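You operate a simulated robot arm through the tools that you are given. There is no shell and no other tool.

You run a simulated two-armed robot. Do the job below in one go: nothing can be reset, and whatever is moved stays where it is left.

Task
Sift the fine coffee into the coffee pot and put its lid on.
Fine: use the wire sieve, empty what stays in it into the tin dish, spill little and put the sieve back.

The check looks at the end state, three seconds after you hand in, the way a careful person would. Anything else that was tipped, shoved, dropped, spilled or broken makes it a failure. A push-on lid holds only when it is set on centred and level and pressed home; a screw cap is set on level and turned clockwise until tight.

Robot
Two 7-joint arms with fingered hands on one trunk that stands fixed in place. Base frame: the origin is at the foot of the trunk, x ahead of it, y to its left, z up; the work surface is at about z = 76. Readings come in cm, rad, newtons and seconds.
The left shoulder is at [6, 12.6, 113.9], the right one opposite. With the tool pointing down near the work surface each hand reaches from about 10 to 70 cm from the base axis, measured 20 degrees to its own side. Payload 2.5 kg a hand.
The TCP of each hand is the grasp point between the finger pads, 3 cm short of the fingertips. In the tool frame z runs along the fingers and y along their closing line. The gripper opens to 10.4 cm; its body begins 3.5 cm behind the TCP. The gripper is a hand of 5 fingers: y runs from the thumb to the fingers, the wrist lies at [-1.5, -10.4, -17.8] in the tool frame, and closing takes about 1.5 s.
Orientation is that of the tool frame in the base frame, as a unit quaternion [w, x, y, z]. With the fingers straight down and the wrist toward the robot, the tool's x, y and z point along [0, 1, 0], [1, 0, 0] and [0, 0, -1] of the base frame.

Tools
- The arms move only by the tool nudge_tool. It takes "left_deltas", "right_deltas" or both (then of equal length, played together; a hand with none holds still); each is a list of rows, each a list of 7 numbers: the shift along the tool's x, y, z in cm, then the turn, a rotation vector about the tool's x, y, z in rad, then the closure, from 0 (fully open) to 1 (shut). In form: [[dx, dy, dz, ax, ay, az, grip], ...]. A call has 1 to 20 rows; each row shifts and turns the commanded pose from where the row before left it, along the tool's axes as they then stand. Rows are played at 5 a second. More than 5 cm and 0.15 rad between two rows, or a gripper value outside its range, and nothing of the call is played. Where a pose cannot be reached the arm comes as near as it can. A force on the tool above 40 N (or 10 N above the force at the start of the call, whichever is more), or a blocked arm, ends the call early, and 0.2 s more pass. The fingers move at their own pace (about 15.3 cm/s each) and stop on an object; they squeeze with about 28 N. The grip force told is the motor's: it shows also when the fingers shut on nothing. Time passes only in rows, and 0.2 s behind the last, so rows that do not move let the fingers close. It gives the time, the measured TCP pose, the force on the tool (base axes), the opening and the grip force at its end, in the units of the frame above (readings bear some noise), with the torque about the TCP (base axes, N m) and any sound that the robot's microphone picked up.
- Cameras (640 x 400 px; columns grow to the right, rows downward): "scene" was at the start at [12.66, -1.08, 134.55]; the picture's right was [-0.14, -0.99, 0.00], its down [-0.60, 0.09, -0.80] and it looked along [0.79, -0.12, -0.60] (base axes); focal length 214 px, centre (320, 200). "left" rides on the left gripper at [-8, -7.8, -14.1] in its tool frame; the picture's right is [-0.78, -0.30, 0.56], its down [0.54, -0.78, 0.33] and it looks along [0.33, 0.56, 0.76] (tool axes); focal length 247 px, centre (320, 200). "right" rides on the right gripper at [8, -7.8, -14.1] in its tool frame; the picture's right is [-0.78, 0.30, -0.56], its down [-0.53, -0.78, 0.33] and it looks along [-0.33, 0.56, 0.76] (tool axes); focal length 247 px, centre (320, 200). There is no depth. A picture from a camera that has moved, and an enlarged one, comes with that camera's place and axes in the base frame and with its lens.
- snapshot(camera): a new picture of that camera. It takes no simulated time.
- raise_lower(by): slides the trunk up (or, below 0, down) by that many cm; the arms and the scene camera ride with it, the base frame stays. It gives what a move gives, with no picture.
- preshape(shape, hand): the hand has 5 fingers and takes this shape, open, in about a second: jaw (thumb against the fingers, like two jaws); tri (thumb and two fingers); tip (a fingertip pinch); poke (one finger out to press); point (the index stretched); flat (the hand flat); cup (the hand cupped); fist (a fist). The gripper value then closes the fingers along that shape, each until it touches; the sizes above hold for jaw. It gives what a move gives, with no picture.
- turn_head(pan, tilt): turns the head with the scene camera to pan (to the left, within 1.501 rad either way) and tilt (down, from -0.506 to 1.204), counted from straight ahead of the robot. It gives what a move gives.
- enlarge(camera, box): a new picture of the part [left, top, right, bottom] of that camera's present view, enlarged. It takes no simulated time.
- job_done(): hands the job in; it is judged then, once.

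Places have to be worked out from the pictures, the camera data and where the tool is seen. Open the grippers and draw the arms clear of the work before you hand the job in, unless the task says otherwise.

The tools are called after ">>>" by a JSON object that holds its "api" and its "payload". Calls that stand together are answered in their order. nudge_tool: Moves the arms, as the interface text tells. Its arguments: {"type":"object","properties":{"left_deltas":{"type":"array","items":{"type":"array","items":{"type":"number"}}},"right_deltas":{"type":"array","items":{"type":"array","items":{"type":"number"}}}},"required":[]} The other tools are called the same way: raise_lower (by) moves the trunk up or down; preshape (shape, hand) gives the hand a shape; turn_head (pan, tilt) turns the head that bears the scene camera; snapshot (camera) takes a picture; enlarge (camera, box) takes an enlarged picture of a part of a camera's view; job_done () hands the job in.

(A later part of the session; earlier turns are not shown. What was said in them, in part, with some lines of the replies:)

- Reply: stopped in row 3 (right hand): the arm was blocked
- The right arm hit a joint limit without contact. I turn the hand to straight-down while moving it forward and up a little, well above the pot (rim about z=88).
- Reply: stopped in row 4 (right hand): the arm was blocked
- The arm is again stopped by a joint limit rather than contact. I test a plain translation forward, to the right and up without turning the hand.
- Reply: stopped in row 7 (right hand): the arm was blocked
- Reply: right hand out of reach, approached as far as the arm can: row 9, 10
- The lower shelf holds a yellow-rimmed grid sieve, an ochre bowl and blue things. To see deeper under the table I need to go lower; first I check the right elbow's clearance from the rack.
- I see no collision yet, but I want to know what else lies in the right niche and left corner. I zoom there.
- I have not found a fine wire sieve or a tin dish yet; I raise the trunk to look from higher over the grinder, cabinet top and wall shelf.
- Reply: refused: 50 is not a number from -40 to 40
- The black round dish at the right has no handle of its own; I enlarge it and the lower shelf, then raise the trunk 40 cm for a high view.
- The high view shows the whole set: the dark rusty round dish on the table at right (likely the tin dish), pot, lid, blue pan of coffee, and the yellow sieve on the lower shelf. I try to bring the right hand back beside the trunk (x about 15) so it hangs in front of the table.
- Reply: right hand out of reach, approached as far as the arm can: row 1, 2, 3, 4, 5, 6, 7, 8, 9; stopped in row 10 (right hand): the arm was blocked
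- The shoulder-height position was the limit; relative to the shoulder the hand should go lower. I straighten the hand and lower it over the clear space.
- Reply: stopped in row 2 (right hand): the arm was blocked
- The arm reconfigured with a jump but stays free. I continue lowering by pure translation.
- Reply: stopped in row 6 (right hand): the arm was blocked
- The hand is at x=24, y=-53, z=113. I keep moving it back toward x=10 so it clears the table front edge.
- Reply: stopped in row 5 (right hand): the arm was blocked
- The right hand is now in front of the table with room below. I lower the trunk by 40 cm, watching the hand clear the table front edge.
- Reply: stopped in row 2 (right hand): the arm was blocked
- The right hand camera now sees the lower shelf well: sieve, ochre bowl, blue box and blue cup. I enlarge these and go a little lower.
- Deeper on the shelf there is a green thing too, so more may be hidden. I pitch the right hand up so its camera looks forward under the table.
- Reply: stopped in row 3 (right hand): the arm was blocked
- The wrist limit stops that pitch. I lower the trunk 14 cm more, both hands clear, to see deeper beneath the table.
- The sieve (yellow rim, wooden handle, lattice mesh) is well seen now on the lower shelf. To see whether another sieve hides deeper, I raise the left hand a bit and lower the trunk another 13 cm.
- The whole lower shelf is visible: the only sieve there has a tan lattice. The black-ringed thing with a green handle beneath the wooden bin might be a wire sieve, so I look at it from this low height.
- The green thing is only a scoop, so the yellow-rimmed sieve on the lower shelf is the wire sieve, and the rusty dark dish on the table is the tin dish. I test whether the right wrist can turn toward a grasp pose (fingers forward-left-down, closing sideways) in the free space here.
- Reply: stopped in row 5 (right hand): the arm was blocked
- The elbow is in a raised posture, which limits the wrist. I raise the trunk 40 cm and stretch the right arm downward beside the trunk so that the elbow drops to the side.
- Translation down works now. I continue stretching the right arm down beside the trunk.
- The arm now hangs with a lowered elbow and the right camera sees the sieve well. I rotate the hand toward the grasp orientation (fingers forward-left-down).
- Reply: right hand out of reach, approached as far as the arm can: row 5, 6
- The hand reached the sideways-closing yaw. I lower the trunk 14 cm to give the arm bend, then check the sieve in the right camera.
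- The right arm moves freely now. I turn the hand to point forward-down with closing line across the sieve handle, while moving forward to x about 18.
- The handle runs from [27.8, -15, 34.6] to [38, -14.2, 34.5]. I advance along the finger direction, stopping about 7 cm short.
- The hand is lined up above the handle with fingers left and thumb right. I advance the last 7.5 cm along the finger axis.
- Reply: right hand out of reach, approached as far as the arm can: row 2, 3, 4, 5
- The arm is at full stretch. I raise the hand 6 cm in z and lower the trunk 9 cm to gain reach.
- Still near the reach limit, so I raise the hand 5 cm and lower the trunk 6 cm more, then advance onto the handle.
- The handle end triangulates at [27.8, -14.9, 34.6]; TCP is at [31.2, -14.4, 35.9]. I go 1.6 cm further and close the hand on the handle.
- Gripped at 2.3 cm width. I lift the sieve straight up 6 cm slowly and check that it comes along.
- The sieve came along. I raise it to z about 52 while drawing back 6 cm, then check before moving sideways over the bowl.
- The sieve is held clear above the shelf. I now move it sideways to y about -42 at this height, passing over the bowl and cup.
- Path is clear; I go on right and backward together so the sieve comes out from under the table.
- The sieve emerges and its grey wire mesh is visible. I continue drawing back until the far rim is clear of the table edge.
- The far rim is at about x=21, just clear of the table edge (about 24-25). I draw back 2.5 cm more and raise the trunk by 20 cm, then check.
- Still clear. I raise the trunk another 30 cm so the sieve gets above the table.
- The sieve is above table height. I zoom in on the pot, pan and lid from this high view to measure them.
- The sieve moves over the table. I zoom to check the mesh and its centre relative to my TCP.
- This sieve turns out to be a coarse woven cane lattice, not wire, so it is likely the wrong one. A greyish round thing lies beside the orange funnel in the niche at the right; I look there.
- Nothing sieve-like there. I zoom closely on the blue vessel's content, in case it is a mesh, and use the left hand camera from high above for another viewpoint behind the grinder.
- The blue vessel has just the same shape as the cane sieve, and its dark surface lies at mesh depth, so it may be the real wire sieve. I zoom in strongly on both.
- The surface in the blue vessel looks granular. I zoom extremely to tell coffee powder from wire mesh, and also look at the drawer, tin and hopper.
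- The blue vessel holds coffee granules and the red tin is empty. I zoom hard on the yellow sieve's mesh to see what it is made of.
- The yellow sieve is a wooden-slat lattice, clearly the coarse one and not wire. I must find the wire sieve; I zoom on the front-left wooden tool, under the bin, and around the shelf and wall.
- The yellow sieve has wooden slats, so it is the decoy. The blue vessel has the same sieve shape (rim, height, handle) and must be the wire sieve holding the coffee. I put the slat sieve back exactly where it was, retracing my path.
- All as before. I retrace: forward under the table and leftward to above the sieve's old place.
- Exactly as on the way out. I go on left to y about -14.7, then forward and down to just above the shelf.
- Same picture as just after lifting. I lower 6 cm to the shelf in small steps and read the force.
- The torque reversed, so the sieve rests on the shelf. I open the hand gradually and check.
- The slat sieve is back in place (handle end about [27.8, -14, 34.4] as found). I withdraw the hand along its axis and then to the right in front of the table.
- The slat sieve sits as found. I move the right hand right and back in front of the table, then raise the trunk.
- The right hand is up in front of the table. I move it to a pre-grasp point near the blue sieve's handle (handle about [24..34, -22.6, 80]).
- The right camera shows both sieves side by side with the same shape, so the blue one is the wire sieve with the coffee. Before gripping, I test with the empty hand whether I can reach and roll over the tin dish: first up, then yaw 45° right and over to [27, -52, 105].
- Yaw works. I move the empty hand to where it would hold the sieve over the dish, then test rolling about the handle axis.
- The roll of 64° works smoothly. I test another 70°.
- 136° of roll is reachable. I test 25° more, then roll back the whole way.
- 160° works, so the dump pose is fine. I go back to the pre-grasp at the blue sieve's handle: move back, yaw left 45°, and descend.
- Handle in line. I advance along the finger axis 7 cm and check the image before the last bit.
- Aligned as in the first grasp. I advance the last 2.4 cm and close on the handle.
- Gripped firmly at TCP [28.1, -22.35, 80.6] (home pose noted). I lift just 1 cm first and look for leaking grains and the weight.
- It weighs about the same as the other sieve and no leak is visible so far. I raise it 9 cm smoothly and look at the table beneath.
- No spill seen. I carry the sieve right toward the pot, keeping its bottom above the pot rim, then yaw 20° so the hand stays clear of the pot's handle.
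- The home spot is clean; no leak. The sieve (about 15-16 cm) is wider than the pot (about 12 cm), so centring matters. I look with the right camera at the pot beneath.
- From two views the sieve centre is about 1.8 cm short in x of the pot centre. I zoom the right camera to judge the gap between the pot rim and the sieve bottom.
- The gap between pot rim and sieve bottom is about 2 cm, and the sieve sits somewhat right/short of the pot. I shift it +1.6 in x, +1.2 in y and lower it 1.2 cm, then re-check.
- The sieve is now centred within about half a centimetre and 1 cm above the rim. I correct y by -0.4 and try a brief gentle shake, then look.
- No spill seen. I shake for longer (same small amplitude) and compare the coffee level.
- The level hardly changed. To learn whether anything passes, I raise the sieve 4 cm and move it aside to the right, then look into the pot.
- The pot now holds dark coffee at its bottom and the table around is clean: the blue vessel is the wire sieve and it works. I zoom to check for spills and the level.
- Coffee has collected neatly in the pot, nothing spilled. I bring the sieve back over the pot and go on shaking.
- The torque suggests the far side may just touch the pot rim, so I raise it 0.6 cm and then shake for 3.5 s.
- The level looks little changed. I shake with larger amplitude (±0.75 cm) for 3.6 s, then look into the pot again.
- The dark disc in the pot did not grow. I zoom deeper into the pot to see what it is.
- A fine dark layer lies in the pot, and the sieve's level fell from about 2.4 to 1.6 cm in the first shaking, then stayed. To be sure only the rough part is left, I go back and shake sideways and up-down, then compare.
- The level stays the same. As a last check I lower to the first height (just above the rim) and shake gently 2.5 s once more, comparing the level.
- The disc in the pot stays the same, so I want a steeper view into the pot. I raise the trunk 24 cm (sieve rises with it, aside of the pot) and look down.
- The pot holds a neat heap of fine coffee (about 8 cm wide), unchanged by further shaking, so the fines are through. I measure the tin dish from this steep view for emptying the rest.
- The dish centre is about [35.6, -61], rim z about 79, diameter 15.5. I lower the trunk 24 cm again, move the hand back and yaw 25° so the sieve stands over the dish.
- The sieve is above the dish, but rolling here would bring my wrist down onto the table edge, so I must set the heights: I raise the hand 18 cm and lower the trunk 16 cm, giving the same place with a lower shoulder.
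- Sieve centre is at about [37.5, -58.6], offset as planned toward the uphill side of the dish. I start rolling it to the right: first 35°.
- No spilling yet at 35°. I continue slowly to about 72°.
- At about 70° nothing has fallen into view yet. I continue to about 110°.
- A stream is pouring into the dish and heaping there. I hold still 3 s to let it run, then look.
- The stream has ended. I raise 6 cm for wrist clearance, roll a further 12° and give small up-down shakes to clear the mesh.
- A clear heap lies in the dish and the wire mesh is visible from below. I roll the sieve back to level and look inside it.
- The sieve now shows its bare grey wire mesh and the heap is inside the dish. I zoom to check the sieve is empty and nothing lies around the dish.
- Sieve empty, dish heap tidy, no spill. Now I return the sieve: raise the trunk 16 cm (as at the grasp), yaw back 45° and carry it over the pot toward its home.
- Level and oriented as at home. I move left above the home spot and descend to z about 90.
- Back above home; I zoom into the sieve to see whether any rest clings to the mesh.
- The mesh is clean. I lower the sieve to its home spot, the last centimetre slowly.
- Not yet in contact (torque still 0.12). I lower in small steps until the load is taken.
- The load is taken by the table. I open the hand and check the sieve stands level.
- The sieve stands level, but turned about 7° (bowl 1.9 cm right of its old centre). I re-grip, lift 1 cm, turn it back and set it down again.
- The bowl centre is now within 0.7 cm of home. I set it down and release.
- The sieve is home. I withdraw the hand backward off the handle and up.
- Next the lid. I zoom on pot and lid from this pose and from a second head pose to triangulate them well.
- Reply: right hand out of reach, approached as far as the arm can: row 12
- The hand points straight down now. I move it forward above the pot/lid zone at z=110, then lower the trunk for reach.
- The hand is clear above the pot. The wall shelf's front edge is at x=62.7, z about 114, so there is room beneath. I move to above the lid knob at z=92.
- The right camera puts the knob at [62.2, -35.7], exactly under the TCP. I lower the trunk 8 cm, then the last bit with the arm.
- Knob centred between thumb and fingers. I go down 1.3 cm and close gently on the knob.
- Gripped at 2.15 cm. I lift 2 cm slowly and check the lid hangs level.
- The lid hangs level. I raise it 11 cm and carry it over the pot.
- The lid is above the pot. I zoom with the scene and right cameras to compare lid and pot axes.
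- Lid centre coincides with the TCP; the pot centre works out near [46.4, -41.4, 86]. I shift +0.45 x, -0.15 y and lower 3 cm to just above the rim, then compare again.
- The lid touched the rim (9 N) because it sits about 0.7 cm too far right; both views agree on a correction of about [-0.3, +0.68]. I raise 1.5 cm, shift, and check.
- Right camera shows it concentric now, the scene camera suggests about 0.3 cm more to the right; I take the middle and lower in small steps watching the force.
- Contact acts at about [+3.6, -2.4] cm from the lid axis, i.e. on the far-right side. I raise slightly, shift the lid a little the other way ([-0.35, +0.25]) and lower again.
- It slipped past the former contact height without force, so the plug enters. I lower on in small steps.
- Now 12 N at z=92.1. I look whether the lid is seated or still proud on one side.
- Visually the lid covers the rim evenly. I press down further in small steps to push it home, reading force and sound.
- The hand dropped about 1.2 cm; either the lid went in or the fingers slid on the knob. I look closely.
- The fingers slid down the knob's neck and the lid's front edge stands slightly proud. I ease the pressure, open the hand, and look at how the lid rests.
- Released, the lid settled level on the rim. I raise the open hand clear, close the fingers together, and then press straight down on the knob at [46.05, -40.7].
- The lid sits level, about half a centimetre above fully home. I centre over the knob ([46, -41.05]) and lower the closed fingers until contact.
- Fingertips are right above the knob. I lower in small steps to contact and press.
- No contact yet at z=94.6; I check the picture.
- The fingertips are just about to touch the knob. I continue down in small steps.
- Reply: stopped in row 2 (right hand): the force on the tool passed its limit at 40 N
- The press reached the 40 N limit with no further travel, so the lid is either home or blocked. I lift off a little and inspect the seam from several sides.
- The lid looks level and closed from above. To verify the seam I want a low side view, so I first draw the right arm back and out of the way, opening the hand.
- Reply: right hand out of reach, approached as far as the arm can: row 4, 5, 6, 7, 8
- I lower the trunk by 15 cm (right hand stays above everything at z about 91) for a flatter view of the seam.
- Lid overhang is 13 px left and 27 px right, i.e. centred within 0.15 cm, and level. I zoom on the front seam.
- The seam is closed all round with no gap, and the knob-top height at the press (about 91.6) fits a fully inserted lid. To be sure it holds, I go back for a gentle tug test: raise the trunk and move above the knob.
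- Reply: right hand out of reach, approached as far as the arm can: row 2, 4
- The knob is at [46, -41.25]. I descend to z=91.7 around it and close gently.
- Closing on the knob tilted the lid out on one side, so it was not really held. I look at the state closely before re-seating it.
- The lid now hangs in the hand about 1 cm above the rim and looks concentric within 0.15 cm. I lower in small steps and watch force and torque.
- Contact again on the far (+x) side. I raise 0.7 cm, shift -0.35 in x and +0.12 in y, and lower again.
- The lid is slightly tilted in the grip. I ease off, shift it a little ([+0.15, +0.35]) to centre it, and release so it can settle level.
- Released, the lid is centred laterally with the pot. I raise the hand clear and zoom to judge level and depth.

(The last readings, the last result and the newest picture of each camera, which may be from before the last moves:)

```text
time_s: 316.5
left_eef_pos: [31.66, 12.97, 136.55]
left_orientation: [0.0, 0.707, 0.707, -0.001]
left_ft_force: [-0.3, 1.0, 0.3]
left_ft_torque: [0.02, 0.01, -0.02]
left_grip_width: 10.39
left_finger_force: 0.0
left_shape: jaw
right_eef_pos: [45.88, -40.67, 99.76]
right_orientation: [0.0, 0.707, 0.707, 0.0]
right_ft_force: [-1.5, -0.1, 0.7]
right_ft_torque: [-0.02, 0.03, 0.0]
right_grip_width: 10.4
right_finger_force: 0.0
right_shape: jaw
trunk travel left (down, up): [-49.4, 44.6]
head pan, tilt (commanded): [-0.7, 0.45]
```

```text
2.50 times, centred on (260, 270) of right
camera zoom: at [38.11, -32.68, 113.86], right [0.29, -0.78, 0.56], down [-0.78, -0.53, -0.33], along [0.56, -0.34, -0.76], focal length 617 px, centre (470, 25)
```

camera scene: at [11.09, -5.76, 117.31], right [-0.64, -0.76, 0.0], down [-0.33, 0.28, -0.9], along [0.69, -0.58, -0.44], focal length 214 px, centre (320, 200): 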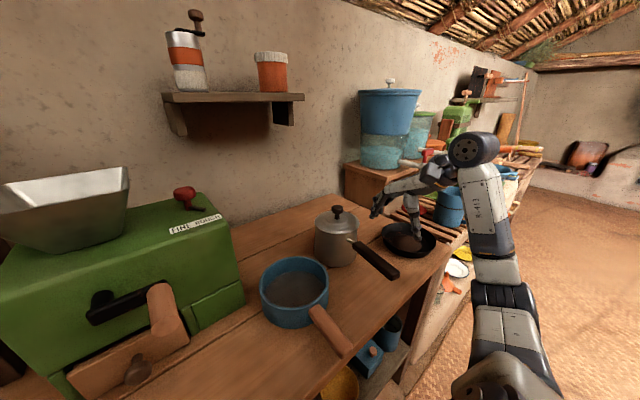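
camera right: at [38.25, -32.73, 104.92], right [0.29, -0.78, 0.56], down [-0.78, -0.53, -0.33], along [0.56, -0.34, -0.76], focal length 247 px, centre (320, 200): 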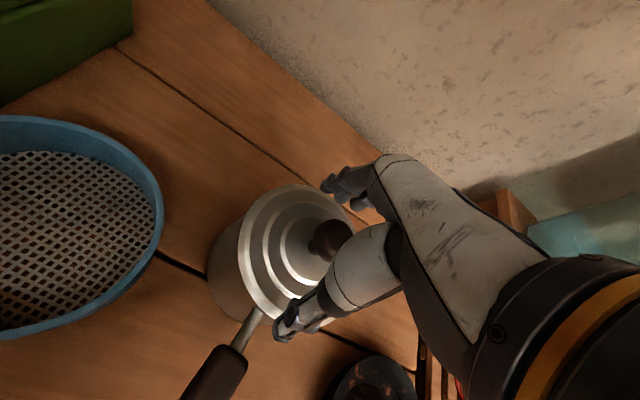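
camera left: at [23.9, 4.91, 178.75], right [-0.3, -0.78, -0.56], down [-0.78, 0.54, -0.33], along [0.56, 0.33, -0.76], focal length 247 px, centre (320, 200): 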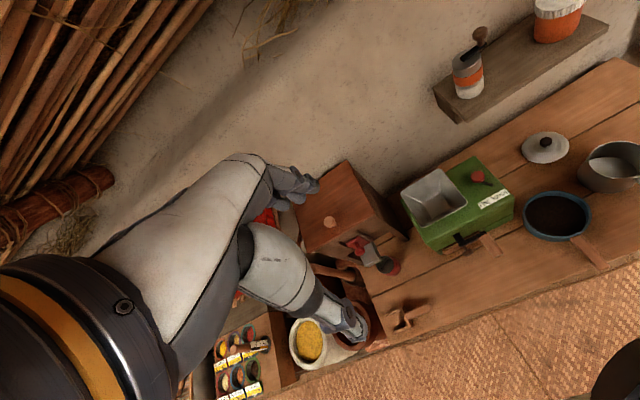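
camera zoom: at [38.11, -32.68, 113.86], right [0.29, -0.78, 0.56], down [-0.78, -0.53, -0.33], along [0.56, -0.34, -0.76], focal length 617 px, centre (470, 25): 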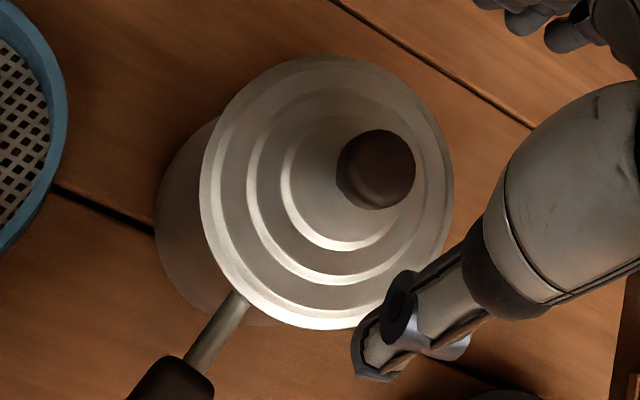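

The lid looks centred sideways as seen from the head. To check centring in the other direction I bring the left hand camera to the left side of the pot for a cross view, turning that hand to point right.

>>> {"api": "nudge_tool", "payload": {"left_deltas": [[-0.83, 0.42, 1.0, -0.0511, -0.0511, 0.1235, 0], [-0.72, 0.37, 1.03, -0.0511, -0.0511, 0.1235, 0], [-0.6, 0.32, 1.05, -0.0511, -0.0511, 0.1235, 0], [-0.49, 0.27, 1.08, -0.0511, -0.0511, 0.1235, 0], [-0.38, 0.22, 1.1, -0.0511, -0.0511, 0.1235, 0], [-0.26, 0.17, 1.13, -0.0511, -0.0511, 0.1235, 0], [-0.15, 0.13, 1.16, -0.0511, -0.0511, 0.1235, 0], [-0.04, 0.08, 1.18, -0.0511, -0.0511, 0.1235, 0], [0.08, 0.03, 1.21, -0.0511, -0.0511, 0.1235, 0], [0.19, -0.02, 1.24, -0.0511, -0.0511, 0.1235, 0], [0.3, -0.07, 1.26, -0.0511, -0.0511, 0.1235, 0], [0.42, -0.12, 1.29, -0.0511, -0.0511, 0.1235, 0]]}}

>>> {"api": "snapshot", "payload": {"camera": "left"}}

>>> {"api": "turn_head", "payload": {"pan": -0.3, "tilt": 0.7}}

>>> {"api": "snapshot", "payload": {"camera": "scene"}}

```text
time_s: 319.1
left_eef_pos: [35.07, 4.72, 124.74]
left_orientation: [0.383, 0.924, -0.002, 0.001]
left_ft_force: [-1.2, 0.6, 0.1]
left_ft_torque: [0.01, 0.02, -0.02]
left_grip_width: 10.36
left_finger_force: 0.1
left_shape: jaw
right_eef_pos: [45.86, -40.71, 99.7]
right_orientation: [-0.001, 0.708, 0.706, -0.001]
right_ft_force: [0.5, -0.8, 0.8]
right_ft_torque: [0.0, 0.02, 0.02]
right_grip_width: 10.38
right_finger_force: 0.0
right_shape: jaw
trunk travel left (down, up): [-49.4, 44.6]
head pan, tilt (commanded): [-0.7, 0.45]
```

```text
taken
camera left: at [27.0, 20.11, 129.22], right [-0.78, -0.18, -0.6], down [0.54, 0.31, -0.78], along [0.33, -0.93, -0.14], focal length 247 px, centre (320, 200)
```

left: 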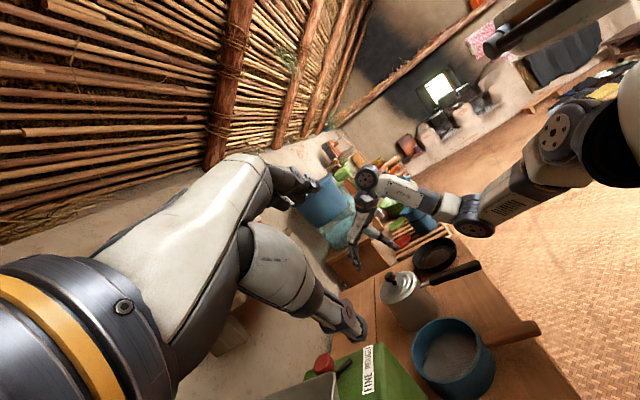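

```text
time_s: 320.0
left_eef_pos: [34.94, 4.65, 124.71]
left_orientation: [0.382, 0.924, 0.0, 0.0]
left_ft_force: [0.2, 0.4, -0.2]
left_ft_torque: [-0.02, -0.02, 0.02]
left_grip_width: 10.34
left_finger_force: 0.1
left_shape: jaw
right_eef_pos: [45.75, -40.53, 99.55]
right_orientation: [0.0, 0.707, 0.707, 0.0]
right_ft_force: [-0.3, 0.8, -0.6]
right_ft_torque: [0.03, 0.01, 0.02]
right_grip_width: 10.37
right_finger_force: 0.1
right_shape: jaw
trunk travel left (down, up): [-49.4, 44.6]
head pan, tilt (commanded): [-0.3, 0.7]
```

```text
taken
camera scene: at [12.17, -2.35, 130.1], right [-0.3, -0.95, 0.0], down [-0.61, 0.19, -0.77], along [0.73, -0.23, -0.64], focal length 214 px, centre (320, 200)
```

scene: 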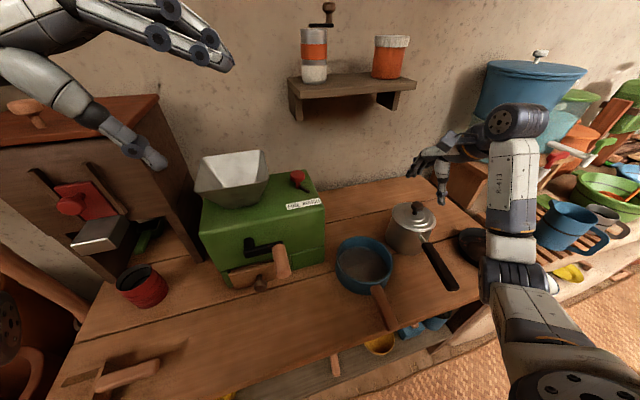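

The left camera already sees the pot from the left. I zoom there.

>>> {"api": "enlarge", "payload": {"camera": "left", "box": [370, 262, 450, 335]}}

```text
5.48 times, centred on (410, 298) of left
camera zoom: at [26.95, 20.1, 129.28], right [-0.78, -0.18, -0.6], down [0.54, 0.31, -0.78], along [0.33, -0.93, -0.15], focal length 1353 px, centre (-173, -340)
```

zoom: 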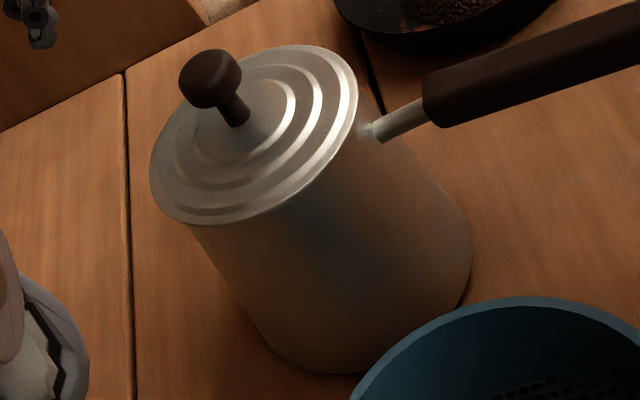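

From the left view the lid is also centred (about 0.1 cm). Now I press again from above: centre over the knob ([46.4, -41.0]), close the fingers and come down.

>>> {"api": "nudge_tool", "payload": {"right_deltas": [[-0.35, 0.5, 0, 0, 0, 0, 0.5], [0, 0, 0, 0, 0, 0, 1], [0, 0, 0, 0, 0, 0, 1], [0, 0, 0, 0, 0, 0, 1], [0, 0, 0, 0, 0, 0, 1], [0, 0, 1.5, 0, 0, 0, 1], [0, 0, 1.5, 0, 0, 0, 1], [0, 0, 1.2, 0, 0, 0, 1], [0, 0, 0.4, 0, 0, 0, 1]]}}

>>> {"api": "enlarge", "payload": {"camera": "left", "box": [370, 262, 450, 335]}}

>>> {"api": "enlarge", "payload": {"camera": "right", "box": [200, 170, 360, 340]}}

```text
time_s: 322.0
left_eef_pos: [35.02, 4.59, 124.63]
left_orientation: [0.383, 0.924, -0.001, -0.001]
left_ft_force: [0.3, 0.2, -0.6]
left_ft_torque: [-0.03, 0.02, -0.03]
left_grip_width: 10.37
left_finger_force: 0.0
left_shape: jaw
right_eef_pos: [46.51, -41.06, 95.13]
right_orientation: [0.0, 0.707, 0.707, 0.0]
right_ft_force: [-0.1, 0.2, 0.3]
right_ft_torque: [-0.01, 0.0, -0.01]
right_grip_width: 0.0
right_finger_force: 27.9
right_shape: jaw
trunk travel left (down, up): [-49.4, 44.6]
head pan, tilt (commanded): [-0.3, 0.7]
```

```text
5.48 times, centred on (410, 298) of left
camera zoom: at [26.97, 20.1, 129.26], right [-0.78, -0.18, -0.6], down [0.54, 0.31, -0.78], along [0.33, -0.93, -0.15], focal length 1353 px, centre (-173, -340)
```

zoom: 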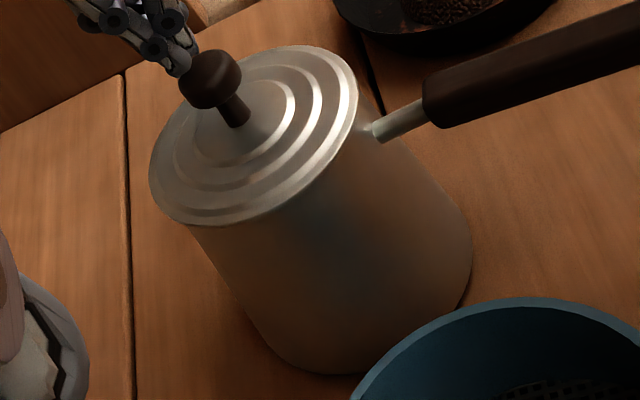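

```text
2.35 times, centred on (280, 255) of right
camera zoom: at [38.77, -33.02, 109.24], right [0.29, -0.78, 0.56], down [-0.78, -0.53, -0.33], along [0.56, -0.34, -0.76], focal length 581 px, centre (414, 71)
```

zoom: 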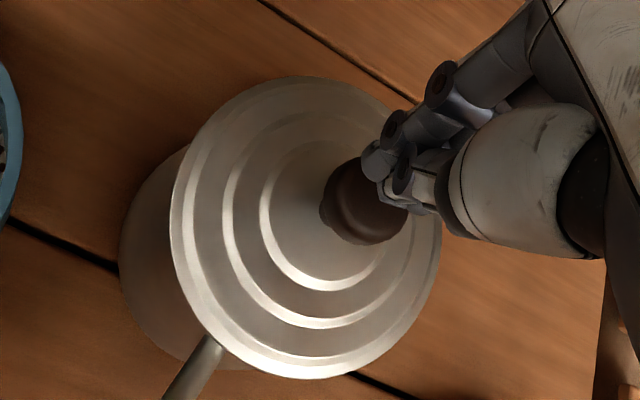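

The left view shows the fingertips about 0.6 cm beyond the knob centre in x. I correct that and press down in small steps.

>>> {"api": "nudge_tool", "payload": {"right_deltas": [[0, -0.55, 0, 0, 0, 0, 1], [0, 0, 0.3, 0, 0, 0, 1]]}}

>>> {"api": "enlarge", "payload": {"camera": "left", "box": [370, 262, 450, 335]}}

>>> {"api": "nudge_tool", "payload": {"right_deltas": [[0, 0, 0.3, 0, 0, 0, 1], [0, 0, 0.2, 0, 0, 0, 1]]}}

```text
time_s: 322.6
left_eef_pos: [35.01, 4.68, 124.7]
left_orientation: [0.383, 0.924, -0.001, -0.001]
left_ft_force: [0.7, 0.5, 0.4]
left_ft_torque: [-0.04, 0.01, 0.03]
left_grip_width: 10.37
left_finger_force: 0.1
left_shape: jaw
right_eef_pos: [45.89, -41.06, 94.78]
right_orientation: [0.0, 0.708, 0.706, 0.0]
right_ft_force: [-0.5, -0.2, -0.2]
right_ft_torque: [0.0, 0.01, 0.02]
right_grip_width: 0.0
right_finger_force: 28.2
right_shape: jaw
trunk travel left (down, up): [-49.4, 44.6]
head pan, tilt (commanded): [-0.3, 0.7]
```

```text
5.48 times, centred on (410, 298) of left
camera zoom: at [26.97, 20.1, 129.26], right [-0.78, -0.18, -0.6], down [0.54, 0.31, -0.78], along [0.33, -0.93, -0.15], focal length 1353 px, centre (-173, -340)
```

zoom: 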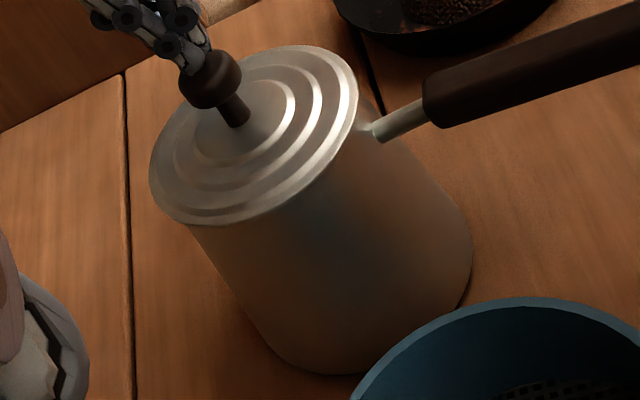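

```text
time_s: 323.2
left_eef_pos: [35.02, 4.62, 124.74]
left_orientation: [0.382, 0.924, -0.001, 0.0]
left_ft_force: [0.9, -0.4, -0.3]
left_ft_torque: [-0.01, -0.03, 0.0]
left_grip_width: 10.38
left_finger_force: 0.1
left_shape: jaw
right_eef_pos: [45.87, -41.17, 94.35]
right_orientation: [-0.001, 0.708, 0.706, 0.0]
right_ft_force: [-0.3, 0.7, 1.4]
right_ft_torque: [0.04, 0.01, -0.01]
right_grip_width: 0.0
right_finger_force: 27.8
right_shape: jaw
trunk travel left (down, up): [-49.4, 44.6]
head pan, tilt (commanded): [-0.3, 0.7]
```

Contact at z=94.35. I press on in small steps and watch travel.

>>> {"api": "nudge_tool", "payload": {"right_deltas": [[0, 0, 0.15, 0, 0, 0, 1], [0, 0, 0.15, 0, 0, 0, 1]]}}

>>> {"api": "nudge_tool", "payload": {"right_deltas": [[0, 0, 0.15, 0, 0, 0, 1], [0, 0, 0.1, 0, 0, 0, 1]]}}

>>> {"api": "nudge_tool", "payload": {"right_deltas": [[0, 0, 0.1, 0, 0, 0, 1], [0, 0, 0.1, 0, 0, 0, 1]]}}

```text
time_s: 323.8
left_eef_pos: [35.1, 4.66, 124.76]
left_orientation: [0.382, 0.924, -0.001, 0.001]
left_ft_force: [-0.1, -0.1, 0.3]
left_ft_torque: [0.0, 0.01, 0.0]
left_grip_width: 10.35
left_finger_force: 0.1
left_shape: jaw
right_eef_pos: [45.87, -41.25, 94.28]
right_orientation: [0.003, 0.707, 0.707, 0.001]
right_ft_force: [2.4, 0.2, 8.3]
right_ft_torque: [-0.06, -0.05, 0.02]
right_grip_width: 0.0
right_finger_force: 28.1
right_shape: jaw
trunk travel left (down, up): [-49.4, 44.6]
head pan, tilt (commanded): [-0.3, 0.7]
```

```text
time_s: 324.4
left_eef_pos: [34.95, 4.78, 124.76]
left_orientation: [0.383, 0.924, -0.001, 0.0]
left_ft_force: [-0.1, 0.2, 0.3]
left_ft_torque: [0.01, 0.0, 0.03]
left_grip_width: 10.35
left_finger_force: 0.0
left_shape: jaw
right_eef_pos: [45.8, -41.13, 94.26]
right_orientation: [0.005, 0.709, 0.706, 0.003]
right_ft_force: [3.3, -2.0, 22.7]
right_ft_torque: [-0.05, -0.19, 0.01]
right_grip_width: 0.03
right_finger_force: 28.5
right_shape: jaw
trunk travel left (down, up): [-49.4, 44.6]
head pan, tilt (commanded): [-0.3, 0.7]
```

```text
time_s: 325.0
left_eef_pos: [34.76, 4.78, 124.67]
left_orientation: [0.384, 0.923, -0.001, 0.001]
left_ft_force: [0.2, 0.3, -0.1]
left_ft_torque: [0.0, 0.01, -0.01]
left_grip_width: 10.37
left_finger_force: 0.1
left_shape: jaw
right_eef_pos: [46.0, -41.04, 94.31]
right_orientation: [0.007, 0.709, 0.706, 0.004]
right_ft_force: [0.7, -1.6, 33.9]
right_ft_torque: [0.08, -0.15, 0.01]
right_grip_width: 0.0
right_finger_force: 27.6
right_shape: jaw
trunk travel left (down, up): [-49.4, 44.6]
head pan, tilt (commanded): [-0.3, 0.7]
```

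At 34 N there is no further travel: a hard stop. I zoom from the left camera on the seam to see whether the rim is fully down.

>>> {"api": "enlarge", "payload": {"camera": "left", "box": [394, 276, 442, 308]}}

>>> {"api": "enlarge", "payload": {"camera": "scene", "box": [380, 195, 450, 260]}}

```text
12.50 times, centred on (418, 292) of left
camera zoom: at [26.73, 20.3, 129.31], right [-0.77, -0.18, -0.61], down [0.54, 0.31, -0.78], along [0.33, -0.93, -0.14], focal length 3087 px, centre (-905, -950)
```

zoom: 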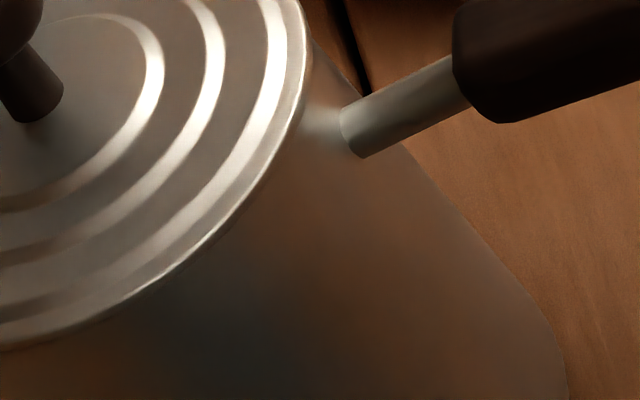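

```text
6.15 times, centred on (415, 228) of scene
camera zoom: at [11.93, -2.14, 130.15], right [-0.3, -0.96, 0.0], down [-0.61, 0.19, -0.77], along [0.73, -0.23, -0.64], focal length 1320 px, centre (-265, 31)
```

zoom: 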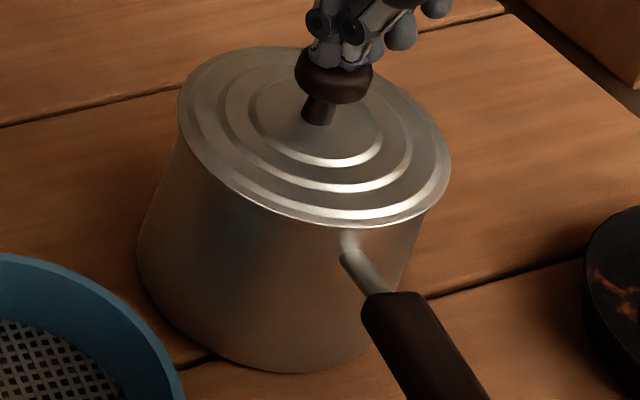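

No gap is visible. To compare quantitatively with the lid-less picture, I lift off and reproduce the earlier camera pose (trunk +16, pan -0.3, tilt 1.0).

>>> {"api": "nudge_tool", "payload": {"right_deltas": [[0, 0, -1.0, 0, 0, 0, 1], [0, 0, -2, 0, 0, 0, 1], [0, 0, -2, 0, 0, 0, 1]]}}

>>> {"api": "raise_lower", "payload": {"by": 20}}

>>> {"api": "turn_head", "payload": {"pan": -0.3, "tilt": 1.0}}

>>> {"api": "enlarge", "payload": {"camera": "scene", "box": [330, 145, 430, 225]}}

```text
time_s: 325.8
left_eef_pos: [35.01, 4.61, 124.71]
left_orientation: [0.382, 0.924, 0.0, 0.0]
left_ft_force: [-0.4, 0.2, 0.2]
left_ft_torque: [-0.01, 0.01, 0.02]
left_grip_width: 10.37
left_finger_force: 0.0
left_shape: jaw
right_eef_pos: [45.9, -41.08, 98.41]
right_orientation: [-0.001, 0.707, 0.707, -0.002]
right_ft_force: [0.4, 1.3, -0.2]
right_ft_torque: [0.0, 0.0, 0.02]
right_grip_width: 0.0
right_finger_force: 28.4
right_shape: jaw
trunk travel left (down, up): [-49.4, 44.6]
head pan, tilt (commanded): [-0.3, 0.7]
```

```text
time_s: 327.9
left_eef_pos: [35.05, 4.6, 144.84]
left_orientation: [0.384, 0.923, -0.001, 0.0]
left_ft_force: [-0.5, -0.3, -0.2]
left_ft_torque: [0.01, 0.0, 0.02]
left_grip_width: 10.38
left_finger_force: 0.1
left_shape: jaw
right_eef_pos: [45.88, -41.07, 118.56]
right_orientation: [0.0, 0.708, 0.706, 0.0]
right_ft_force: [0.4, 0.8, -0.6]
right_ft_torque: [0.0, 0.01, -0.02]
right_grip_width: 0.0
right_finger_force: 27.9
right_shape: jaw
trunk travel left (down, up): [-69.4, 24.6]
head pan, tilt (commanded): [-0.3, 0.7]
```

```text
time_s: 328.7
left_eef_pos: [35.07, 4.63, 144.67]
left_orientation: [0.382, 0.924, -0.001, 0.0]
left_ft_force: [0.4, 0.3, -0.3]
left_ft_torque: [-0.01, -0.01, 0.02]
left_grip_width: 10.37
left_finger_force: 0.1
left_shape: jaw
right_eef_pos: [45.88, -41.19, 118.6]
right_orientation: [0.0, 0.708, 0.707, 0.0]
right_ft_force: [-0.7, 0.0, 0.3]
right_ft_torque: [-0.01, 0.01, 0.0]
right_grip_width: 0.0
right_finger_force: 28.1
right_shape: jaw
trunk travel left (down, up): [-69.4, 24.6]
head pan, tilt (commanded): [-0.3, 1.0]
```

```text
5.00 times, centred on (380, 185) of scene
camera zoom: at [10.72, -1.9, 147.76], right [-0.3, -0.96, 0.0], down [-0.8, 0.25, -0.54], along [0.52, -0.16, -0.84], focal length 1072 px, centre (20, 275)
```

zoom: 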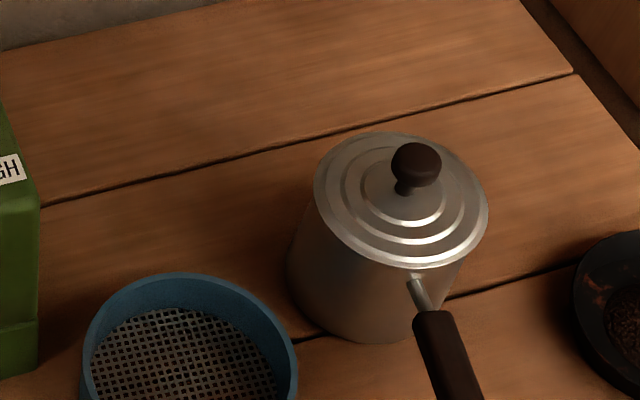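

The outline matches the bare rim (same centre, at most 0.2 cm above), so the lid is fully down, centred and level after the 34 N press. I check the table for spills with zooms.

>>> {"api": "enlarge", "payload": {"camera": "scene", "box": [300, 140, 480, 290]}}

>>> {"api": "turn_head", "payload": {"pan": -0.7, "tilt": 0.9}}

>>> {"api": "enlarge", "payload": {"camera": "scene", "box": [280, 140, 420, 250]}}

>>> {"api": "snapshot", "payload": {"camera": "scene"}}

```text
2.67 times, centred on (390, 215) of scene
camera zoom: at [10.72, -1.9, 147.76], right [-0.3, -0.96, 0.0], down [-0.8, 0.25, -0.54], along [0.52, -0.16, -0.84], focal length 572 px, centre (133, 160)
```

zoom: 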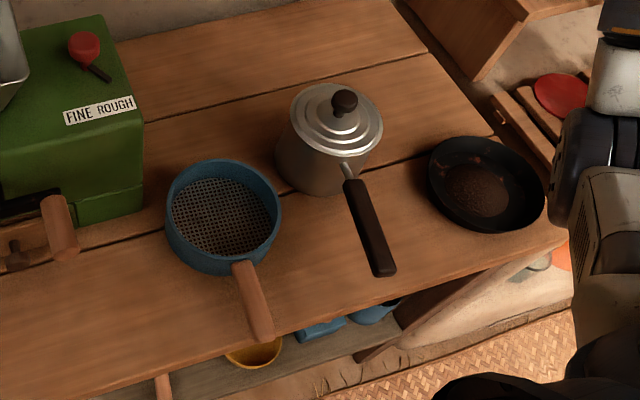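

```text
time_s: 329.6
left_eef_pos: [35.01, 4.63, 144.7]
left_orientation: [0.382, 0.924, -0.001, -0.001]
left_ft_force: [-0.4, -0.1, -0.1]
left_ft_torque: [0.0, -0.01, 0.01]
left_grip_width: 10.38
left_finger_force: 0.1
left_shape: jaw
right_eef_pos: [45.79, -41.09, 118.67]
right_orientation: [0.0, 0.708, 0.706, 0.0]
right_ft_force: [-0.1, 0.2, 0.1]
right_ft_torque: [0.02, 0.01, 0.02]
right_grip_width: 0.0
right_finger_force: 28.4
right_shape: jaw
trunk travel left (down, up): [-69.4, 24.6]
head pan, tilt (commanded): [-0.7, 0.901]
```

```text
3.64 times, centred on (350, 195) of scene
camera zoom: at [9.84, -4.69, 148.48], right [-0.64, -0.77, 0.0], down [-0.6, 0.5, -0.62], along [0.48, -0.4, -0.78], focal length 780 px, centre (211, 218)
```

zoom: 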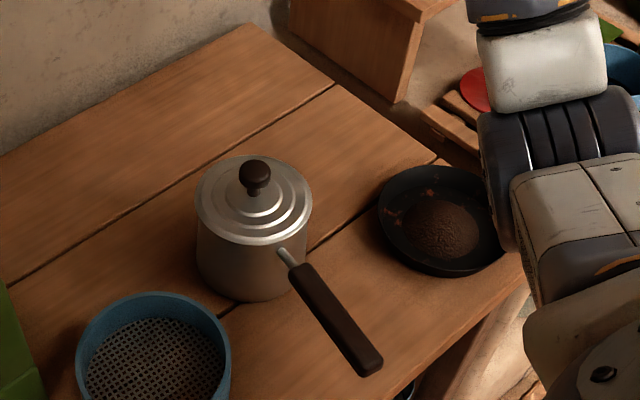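

```text
taken
camera scene: at [9.84, -4.69, 148.48], right [-0.64, -0.77, 0.0], down [-0.6, 0.5, -0.62], along [0.48, -0.4, -0.78], focal length 214 px, centre (320, 200)
```

scene: 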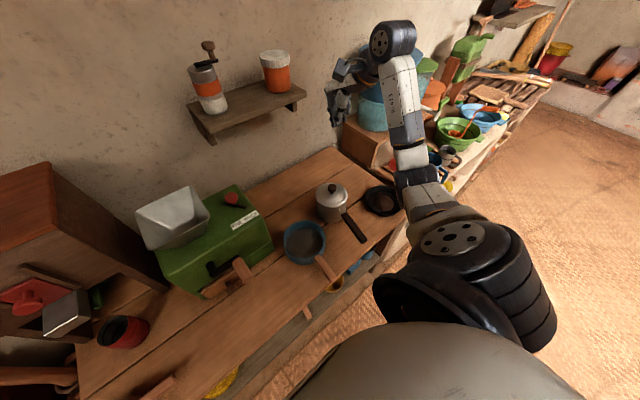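

The table is clean. For a decisive check of the lid's depth I bring the left hand camera down to nearly rim height on the left side of the pot (well clear of the sieve) for a flat view of the seam.

>>> {"api": "nudge_tool", "payload": {"left_deltas": [[-0.19, -0.8, 2.56, 0, 0, 0, 0], [-0.19, -0.8, 2.56, 0, 0, 0, 0], [-0.19, -0.8, 2.56, 0, 0, 0, 0], [-0.19, -0.8, 2.56, 0, 0, 0, 0], [-0.19, -0.8, 2.56, 0, 0, 0, 0], [-0.19, -0.8, 2.56, 0, 0, 0, 0], [-0.19, -0.8, 2.56, 0, 0, 0, 0], [-0.19, -0.8, 2.56, 0, 0, 0, 0], [-0.19, -0.8, 2.56, 0, 0, 0, 0], [-0.19, -0.8, 2.56, 0, 0, 0, 0], [-0.19, -0.8, 2.56, 0, 0, 0, 0], [-0.19, -0.8, 2.56, 0, 0, 0, 0], [-0.19, -0.8, 2.56, 0, 0, 0, 0], [-0.19, -0.8, 2.56, 0, 0, 0, 0], [-0.19, -0.8, 2.56, 0, 0, 0, 0], [-0.19, -0.8, 2.56, 0, 0, 0, 0]]}}

>>> {"api": "snapshot", "payload": {"camera": "left"}}

>>> {"api": "turn_head", "payload": {"pan": -0.2, "tilt": 0.8}}

>>> {"api": "snapshot", "payload": {"camera": "scene"}}

```text
time_s: 333.0
left_eef_pos: [31.88, -15.48, 106.49]
left_orientation: [0.383, 0.924, -0.001, 0.0]
left_ft_force: [0.2, 0.3, -0.4]
left_ft_torque: [-0.02, 0.02, -0.01]
left_grip_width: 10.36
left_finger_force: 0.1
left_shape: jaw
right_eef_pos: [45.98, -41.13, 118.61]
right_orientation: [0.0, 0.708, 0.707, -0.001]
right_ft_force: [-0.1, -0.5, -0.7]
right_ft_torque: [0.02, 0.01, -0.01]
right_grip_width: 0.0
right_finger_force: 27.9
right_shape: jaw
trunk travel left (down, up): [-69.4, 24.6]
head pan, tilt (commanded): [-0.7, 0.901]
```

```text
taken
camera left: at [23.84, 0.13, 111.1], right [-0.78, -0.18, -0.6], down [0.54, 0.31, -0.78], along [0.33, -0.93, -0.15], focal length 247 px, centre (320, 200)
```

left: 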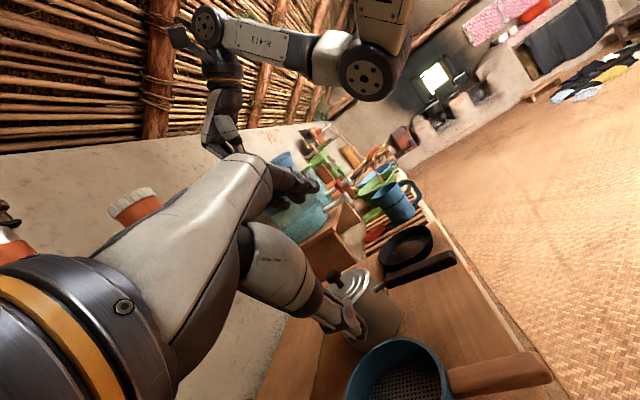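

```text
time_s: 333.9
left_eef_pos: [31.99, -15.27, 106.67]
left_orientation: [0.383, 0.924, -0.001, 0.001]
left_ft_force: [0.1, -0.2, 0.1]
left_ft_torque: [-0.02, -0.01, 0.0]
left_grip_width: 10.38
left_finger_force: 0.1
left_shape: jaw
right_eef_pos: [45.98, -41.01, 118.65]
right_orientation: [0.0, 0.707, 0.707, 0.0]
right_ft_force: [1.2, -0.9, 0.2]
right_ft_torque: [-0.02, 0.03, 0.02]
right_grip_width: 0.01
right_finger_force: 28.0
right_shape: jaw
trunk travel left (down, up): [-69.4, 24.6]
head pan, tilt (commanded): [-0.201, 0.799]
```

```text
taken
camera scene: at [11.96, -1.45, 149.27], right [-0.2, -0.98, 0.0], down [-0.7, 0.14, -0.7], along [0.68, -0.14, -0.72], focal length 214 px, centre (320, 200)
```

scene: 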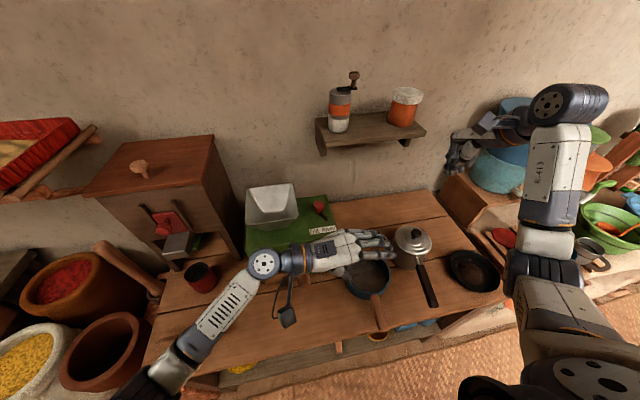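

The thumb hides part of the pot. I yaw the left hand a little and lower it 13 cm, keeping clear above the table and sieve.

>>> {"api": "nudge_tool", "payload": {"left_deltas": [[0, 0, 0, 0, 0.0826, -0.0826, 0], [0, 0, 0, 0, 0.0826, -0.0826, 0], [0, 0, 0, 0, 0.0826, -0.0826, 0], [0, -1.3, 1.3, 0, 0, 0, 0], [0, -1.3, 1.3, 0, 0, 0, 0], [0, -1.3, 1.3, 0, 0, 0, 0], [0, -1.3, 1.3, 0, 0, 0, 0], [0, -1.3, 1.3, 0, 0, 0, 0], [0, -1.3, 1.3, 0, 0, 0, 0], [0, -1.3, 1.3, 0, 0, 0, 0]]}}

>>> {"api": "snapshot", "payload": {"camera": "left"}}

>>> {"api": "snapshot", "payload": {"camera": "scene"}}

```text
time_s: 336.1
left_eef_pos: [31.92, -15.15, 93.8]
left_orientation: [0.377, 0.91, 0.16, 0.067]
left_ft_force: [0.6, 0.1, 0.6]
left_ft_torque: [-0.01, 0.02, 0.04]
left_grip_width: 10.39
left_finger_force: 0.0
left_shape: jaw
right_eef_pos: [45.99, -41.1, 118.58]
right_orientation: [0.0, 0.707, 0.707, 0.001]
right_ft_force: [-0.2, 0.1, -0.2]
right_ft_torque: [0.0, -0.01, 0.03]
right_grip_width: 0.0
right_finger_force: 27.9
right_shape: jaw
trunk travel left (down, up): [-69.4, 24.6]
head pan, tilt (commanded): [-0.201, 0.799]
```

```text
taken
camera left: at [19.04, -3.38, 98.4], right [-0.67, -0.44, -0.6], down [0.4, 0.48, -0.78], along [0.63, -0.76, -0.15], focal length 247 px, centre (320, 200)
```

left: 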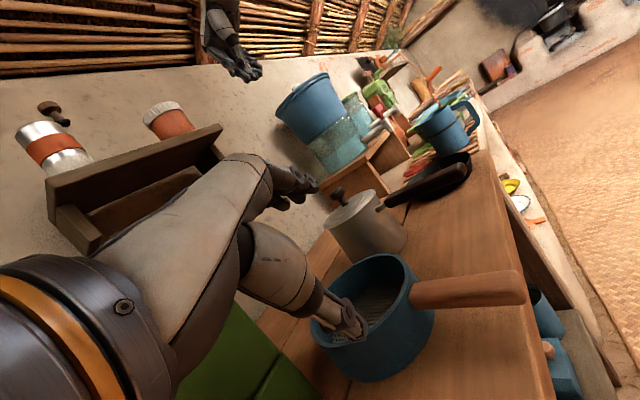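

```text
taken
camera scene: at [11.97, -1.45, 149.27], right [-0.2, -0.98, 0.0], down [-0.7, 0.14, -0.7], along [0.68, -0.14, -0.72], focal length 214 px, centre (320, 200)
```

scene: 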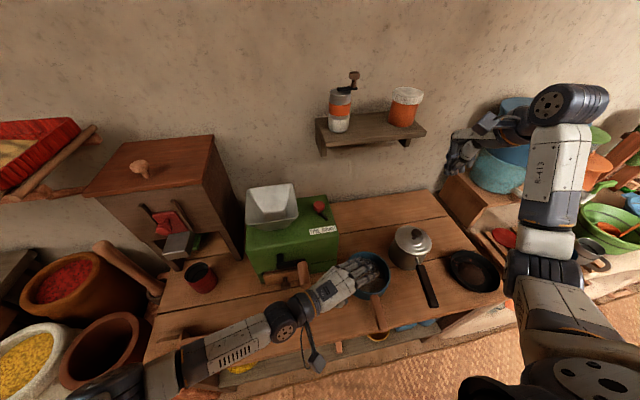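

Now the pot and lid are in full view from a flat angle. I zoom on the seam.

>>> {"api": "enlarge", "payload": {"camera": "left", "box": [315, 180, 415, 260]}}

>>> {"api": "enlarge", "payload": {"camera": "left", "box": [318, 188, 388, 236]}}

```text
5.00 times, centred on (365, 220) of left
camera zoom: at [19.04, -3.38, 98.4], right [-0.67, -0.44, -0.6], down [0.4, 0.48, -0.78], along [0.63, -0.76, -0.15], focal length 1235 px, centre (95, 100)
```

zoom: 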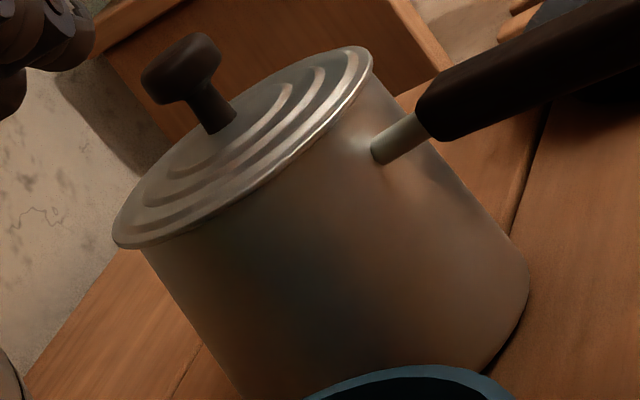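

```text
8.33 times, centred on (353, 212) of left
camera zoom: at [19.04, -3.38, 98.4], right [-0.67, -0.44, -0.6], down [0.4, 0.48, -0.78], along [0.63, -0.76, -0.15], focal length 2058 px, centre (45, 100)
```

zoom: 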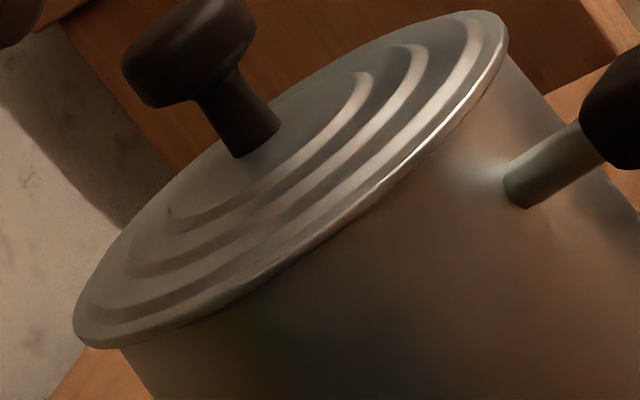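

The lid's rim lies flush on the pot all round with no gap, level and centred within about 2 mm. I now withdraw the left hand upward the way it came.

>>> {"api": "nudge_tool", "payload": {"left_deltas": [[0, 1.3, -1.3, 0, 0, 0, 0], [0, 1.3, -1.3, 0, 0, 0, 0], [0, 1.3, -1.3, 0, 0, 0, 0], [0, 1.3, -1.3, 0, 0, 0, 0], [0, 1.3, -1.3, 0, 0, 0, 0], [0, 1.3, -1.3, 0, 0, 0, 0], [0, 1.3, -1.3, 0, 0, 0, 0], [0, 0, 0, 0, -0.0826, 0.0826, 0], [0, 0, 0, 0, -0.0826, 0.0826, 0], [0, 0, 0, 0, -0.0826, 0.0826, 0], [0.19, 0.8, -2.56, 0, 0, 0, 0], [0.19, 0.8, -2.56, 0, 0, 0, 0], [0.19, 0.8, -2.56, 0, 0, 0, 0], [0.19, 0.8, -2.56, 0, 0, 0, 0], [0.19, 0.8, -2.56, 0, 0, 0, 0], [0.19, 0.8, -2.56, 0, 0, 0, 0], [0.19, 0.8, -2.56, 0, 0, 0, 0], [0.19, 0.8, -2.56, 0, 0, 0, 0]]}}

>>> {"api": "snapshot", "payload": {"camera": "left"}}

```text
time_s: 339.9
left_eef_pos: [33.44, -5.27, 125.78]
left_orientation: [0.381, 0.925, 0.0, 0.0]
left_ft_force: [-0.8, -0.2, -0.4]
left_ft_torque: [0.0, 0.01, 0.01]
left_grip_width: 10.37
left_finger_force: 0.0
left_shape: jaw
right_eef_pos: [45.92, -41.14, 118.59]
right_orientation: [0.0, 0.708, 0.706, 0.0]
right_ft_force: [0.0, -0.3, -0.4]
right_ft_torque: [-0.02, -0.02, 0.0]
right_grip_width: 0.0
right_finger_force: 27.9
right_shape: jaw
trunk travel left (down, up): [-69.4, 24.6]
head pan, tilt (commanded): [-0.201, 0.799]
```

```text
taken
camera left: at [25.35, 10.26, 130.36], right [-0.78, -0.18, -0.6], down [0.53, 0.31, -0.78], along [0.33, -0.93, -0.15], focal length 247 px, centre (320, 200)
```

left: 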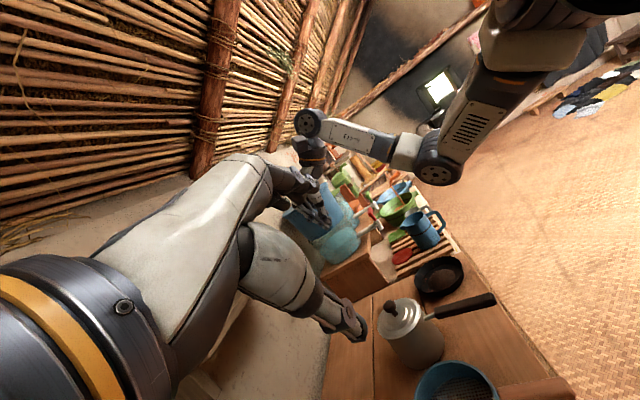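

Everything is in place. I now open the right hand and draw both arms back clear of the table.

>>> {"api": "nudge_tool", "payload": {"left_deltas": [[0.19, 0.8, -2.56, 0, 0, 0, 0], [0.19, 0.8, -2.56, 0, 0, 0, 0], [0.19, 0.8, -2.56, 0, 0, 0, 0], [0.19, 0.8, -2.56, 0, 0, 0, 0], [0.0, -0.5, -2.0, 0, 0, 0, 0], [-0.8, -1.0, -1.5, 0, 0, 0, 0], [-1.0, -1.0, -1.5, 0, 0, 0, 0], [-1.0, -1.0, -1.5, 0, 0, 0, 0], [-1.0, -1.0, -1.0, 0, 0, 0, 0], [-1.0, 0, 0, 0, 0, 0, 0]], "right_deltas": [[0, 0, -0.5, 0, 0, 0, 0.5], [0, 0, -0.5, 0, 0, 0, 0], [-0.8, -1.0, 0, 0, 0, 0, 0], [-1.0, -1.2, 0, 0, 0, 0, 0], [-1.0, -1.2, 0, 0, 0, 0, 0], [-1.0, -1.2, 0, 0, 0, 0, 0], [-1.0, -1.2, 0, 0, 0, 0, 0], [-1.0, -1.2, 0, 0, 0, 0, 0], [-1.0, -1.2, 0, 0, 0, 0, 0], [-1.0, -1.2, 0, 0, 0, 0, 0]]}}

>>> {"api": "turn_head", "payload": {"pan": -0.3, "tilt": 0.8}}

>>> {"api": "snapshot", "payload": {"camera": "scene"}}

```text
time_s: 342.1
left_eef_pos: [29.33, 7.99, 137.26]
left_orientation: [0.382, 0.924, 0.0, 0.0]
left_ft_force: [-0.6, 0.0, -0.3]
left_ft_torque: [-0.03, -0.01, 0.04]
left_grip_width: 10.4
left_finger_force: 0.0
left_shape: jaw
right_eef_pos: [36.47, -48.94, 119.61]
right_orientation: [0.0, 0.708, 0.706, 0.0]
right_ft_force: [-0.4, -0.4, 0.5]
right_ft_torque: [0.0, -0.01, 0.0]
right_grip_width: 10.41
right_finger_force: 0.0
right_shape: jaw
trunk travel left (down, up): [-69.4, 24.6]
head pan, tilt (commanded): [-0.201, 0.799]
```

```text
time_s: 342.8
left_eef_pos: [29.44, 8.1, 137.37]
left_orientation: [0.383, 0.924, -0.001, -0.001]
left_ft_force: [-0.2, 0.2, 0.1]
left_ft_torque: [0.04, 0.03, 0.02]
left_grip_width: 10.36
left_finger_force: 0.0
left_shape: jaw
right_eef_pos: [36.56, -48.8, 119.54]
right_orientation: [-0.001, 0.708, 0.707, 0.0]
right_ft_force: [-0.5, -0.1, -1.7]
right_ft_torque: [-0.02, 0.0, 0.04]
right_grip_width: 10.4
right_finger_force: 0.0
right_shape: jaw
trunk travel left (down, up): [-69.4, 24.6]
head pan, tilt (commanded): [-0.3, 0.799]
```

```text
taken
camera scene: at [11.77, -2.21, 149.27], right [-0.3, -0.96, 0.0], down [-0.68, 0.21, -0.7], along [0.67, -0.21, -0.72], focal length 214 px, centre (320, 200)
```

scene: 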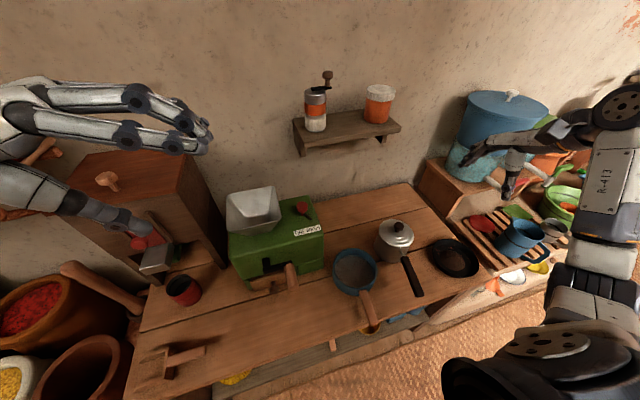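

All is in order: lid on, sieve home, rest in the tin dish, no spill, both hands open and high. I raise the trunk a little for clearance and take a last look before handing in.

>>> {"api": "raise_lower", "payload": {"by": 12}}

>>> {"api": "enlarge", "payload": {"camera": "scene", "box": [310, 190, 500, 330]}}

```text
time_s: 344.3
left_eef_pos: [29.53, 8.03, 149.33]
left_orientation: [0.383, 0.924, -0.001, 0.0]
left_ft_force: [0.3, -0.2, 0.0]
left_ft_torque: [0.02, 0.01, -0.01]
left_grip_width: 10.4
left_finger_force: 0.0
left_shape: jaw
right_eef_pos: [36.46, -48.94, 131.55]
right_orientation: [0.0, 0.708, 0.706, -0.001]
right_ft_force: [-0.1, -0.2, 0.2]
right_ft_torque: [0.0, 0.0, 0.0]
right_grip_width: 10.36
right_finger_force: 0.1
right_shape: jaw
trunk travel left (down, up): [-81.4, 12.6]
head pan, tilt (commanded): [-0.3, 0.799]
```

```text
2.86 times, centred on (405, 260) of scene
camera zoom: at [11.77, -2.22, 161.27], right [-0.3, -0.96, 0.0], down [-0.68, 0.21, -0.7], along [0.67, -0.21, -0.72], focal length 613 px, centre (77, 29)
```

zoom: 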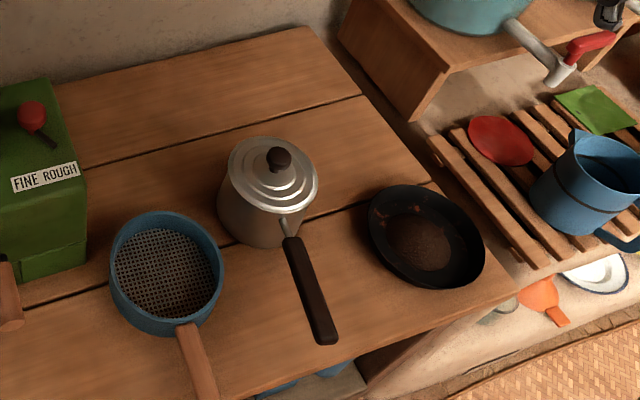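

The last picture shows the pot lidded, the empty wire sieve at its place, the coarse rest in the tin dish and a clean table, with both arms clear. I hand the job in.

>>> {"api": "job_done", "payload": {}}

```text
The job is handed in.
```

I sifted the coffee, put the lid on the pot and handed the job in. Two points are not fully certain: the lid may be seated without gripping, and I can't prove every bit of fine coffee came through.

- **Sieving:** The blue vessel on the table was the wire sieve, with the coffee already in it. I shook it over the pot and a neat heap of dark fine coffee collected inside. Later shaking added nothing visible.
- **Coarse rest:** I emptied what stayed in the sieve into what I took to be the tin dish, the dark rusty round one beside the pot. The mesh came out clean and I saw no grains on the table or around the dish.
- **Sieve put back:** The wire sieve is back within about 1 cm of where it stood.
- **Lid:** It lies flush and level, and looks centred to within about 2 mm. I pressed it down with about 34 N and it moved no further. An earlier test, gripping the knob after pressing at about 40 N, lifted it straight off. I seated and pressed it again but did not repeat that test, so I can't confirm that it holds.
- **Other things touched:** I first took the yellow slatted sieve from the lower shelf by mistake. It had nothing in it, and I returned it to its spot within about 1 cm. The pot may also have shifted a couple of millimetres during the pressing.

Both hands are open and drawn clear above the table.
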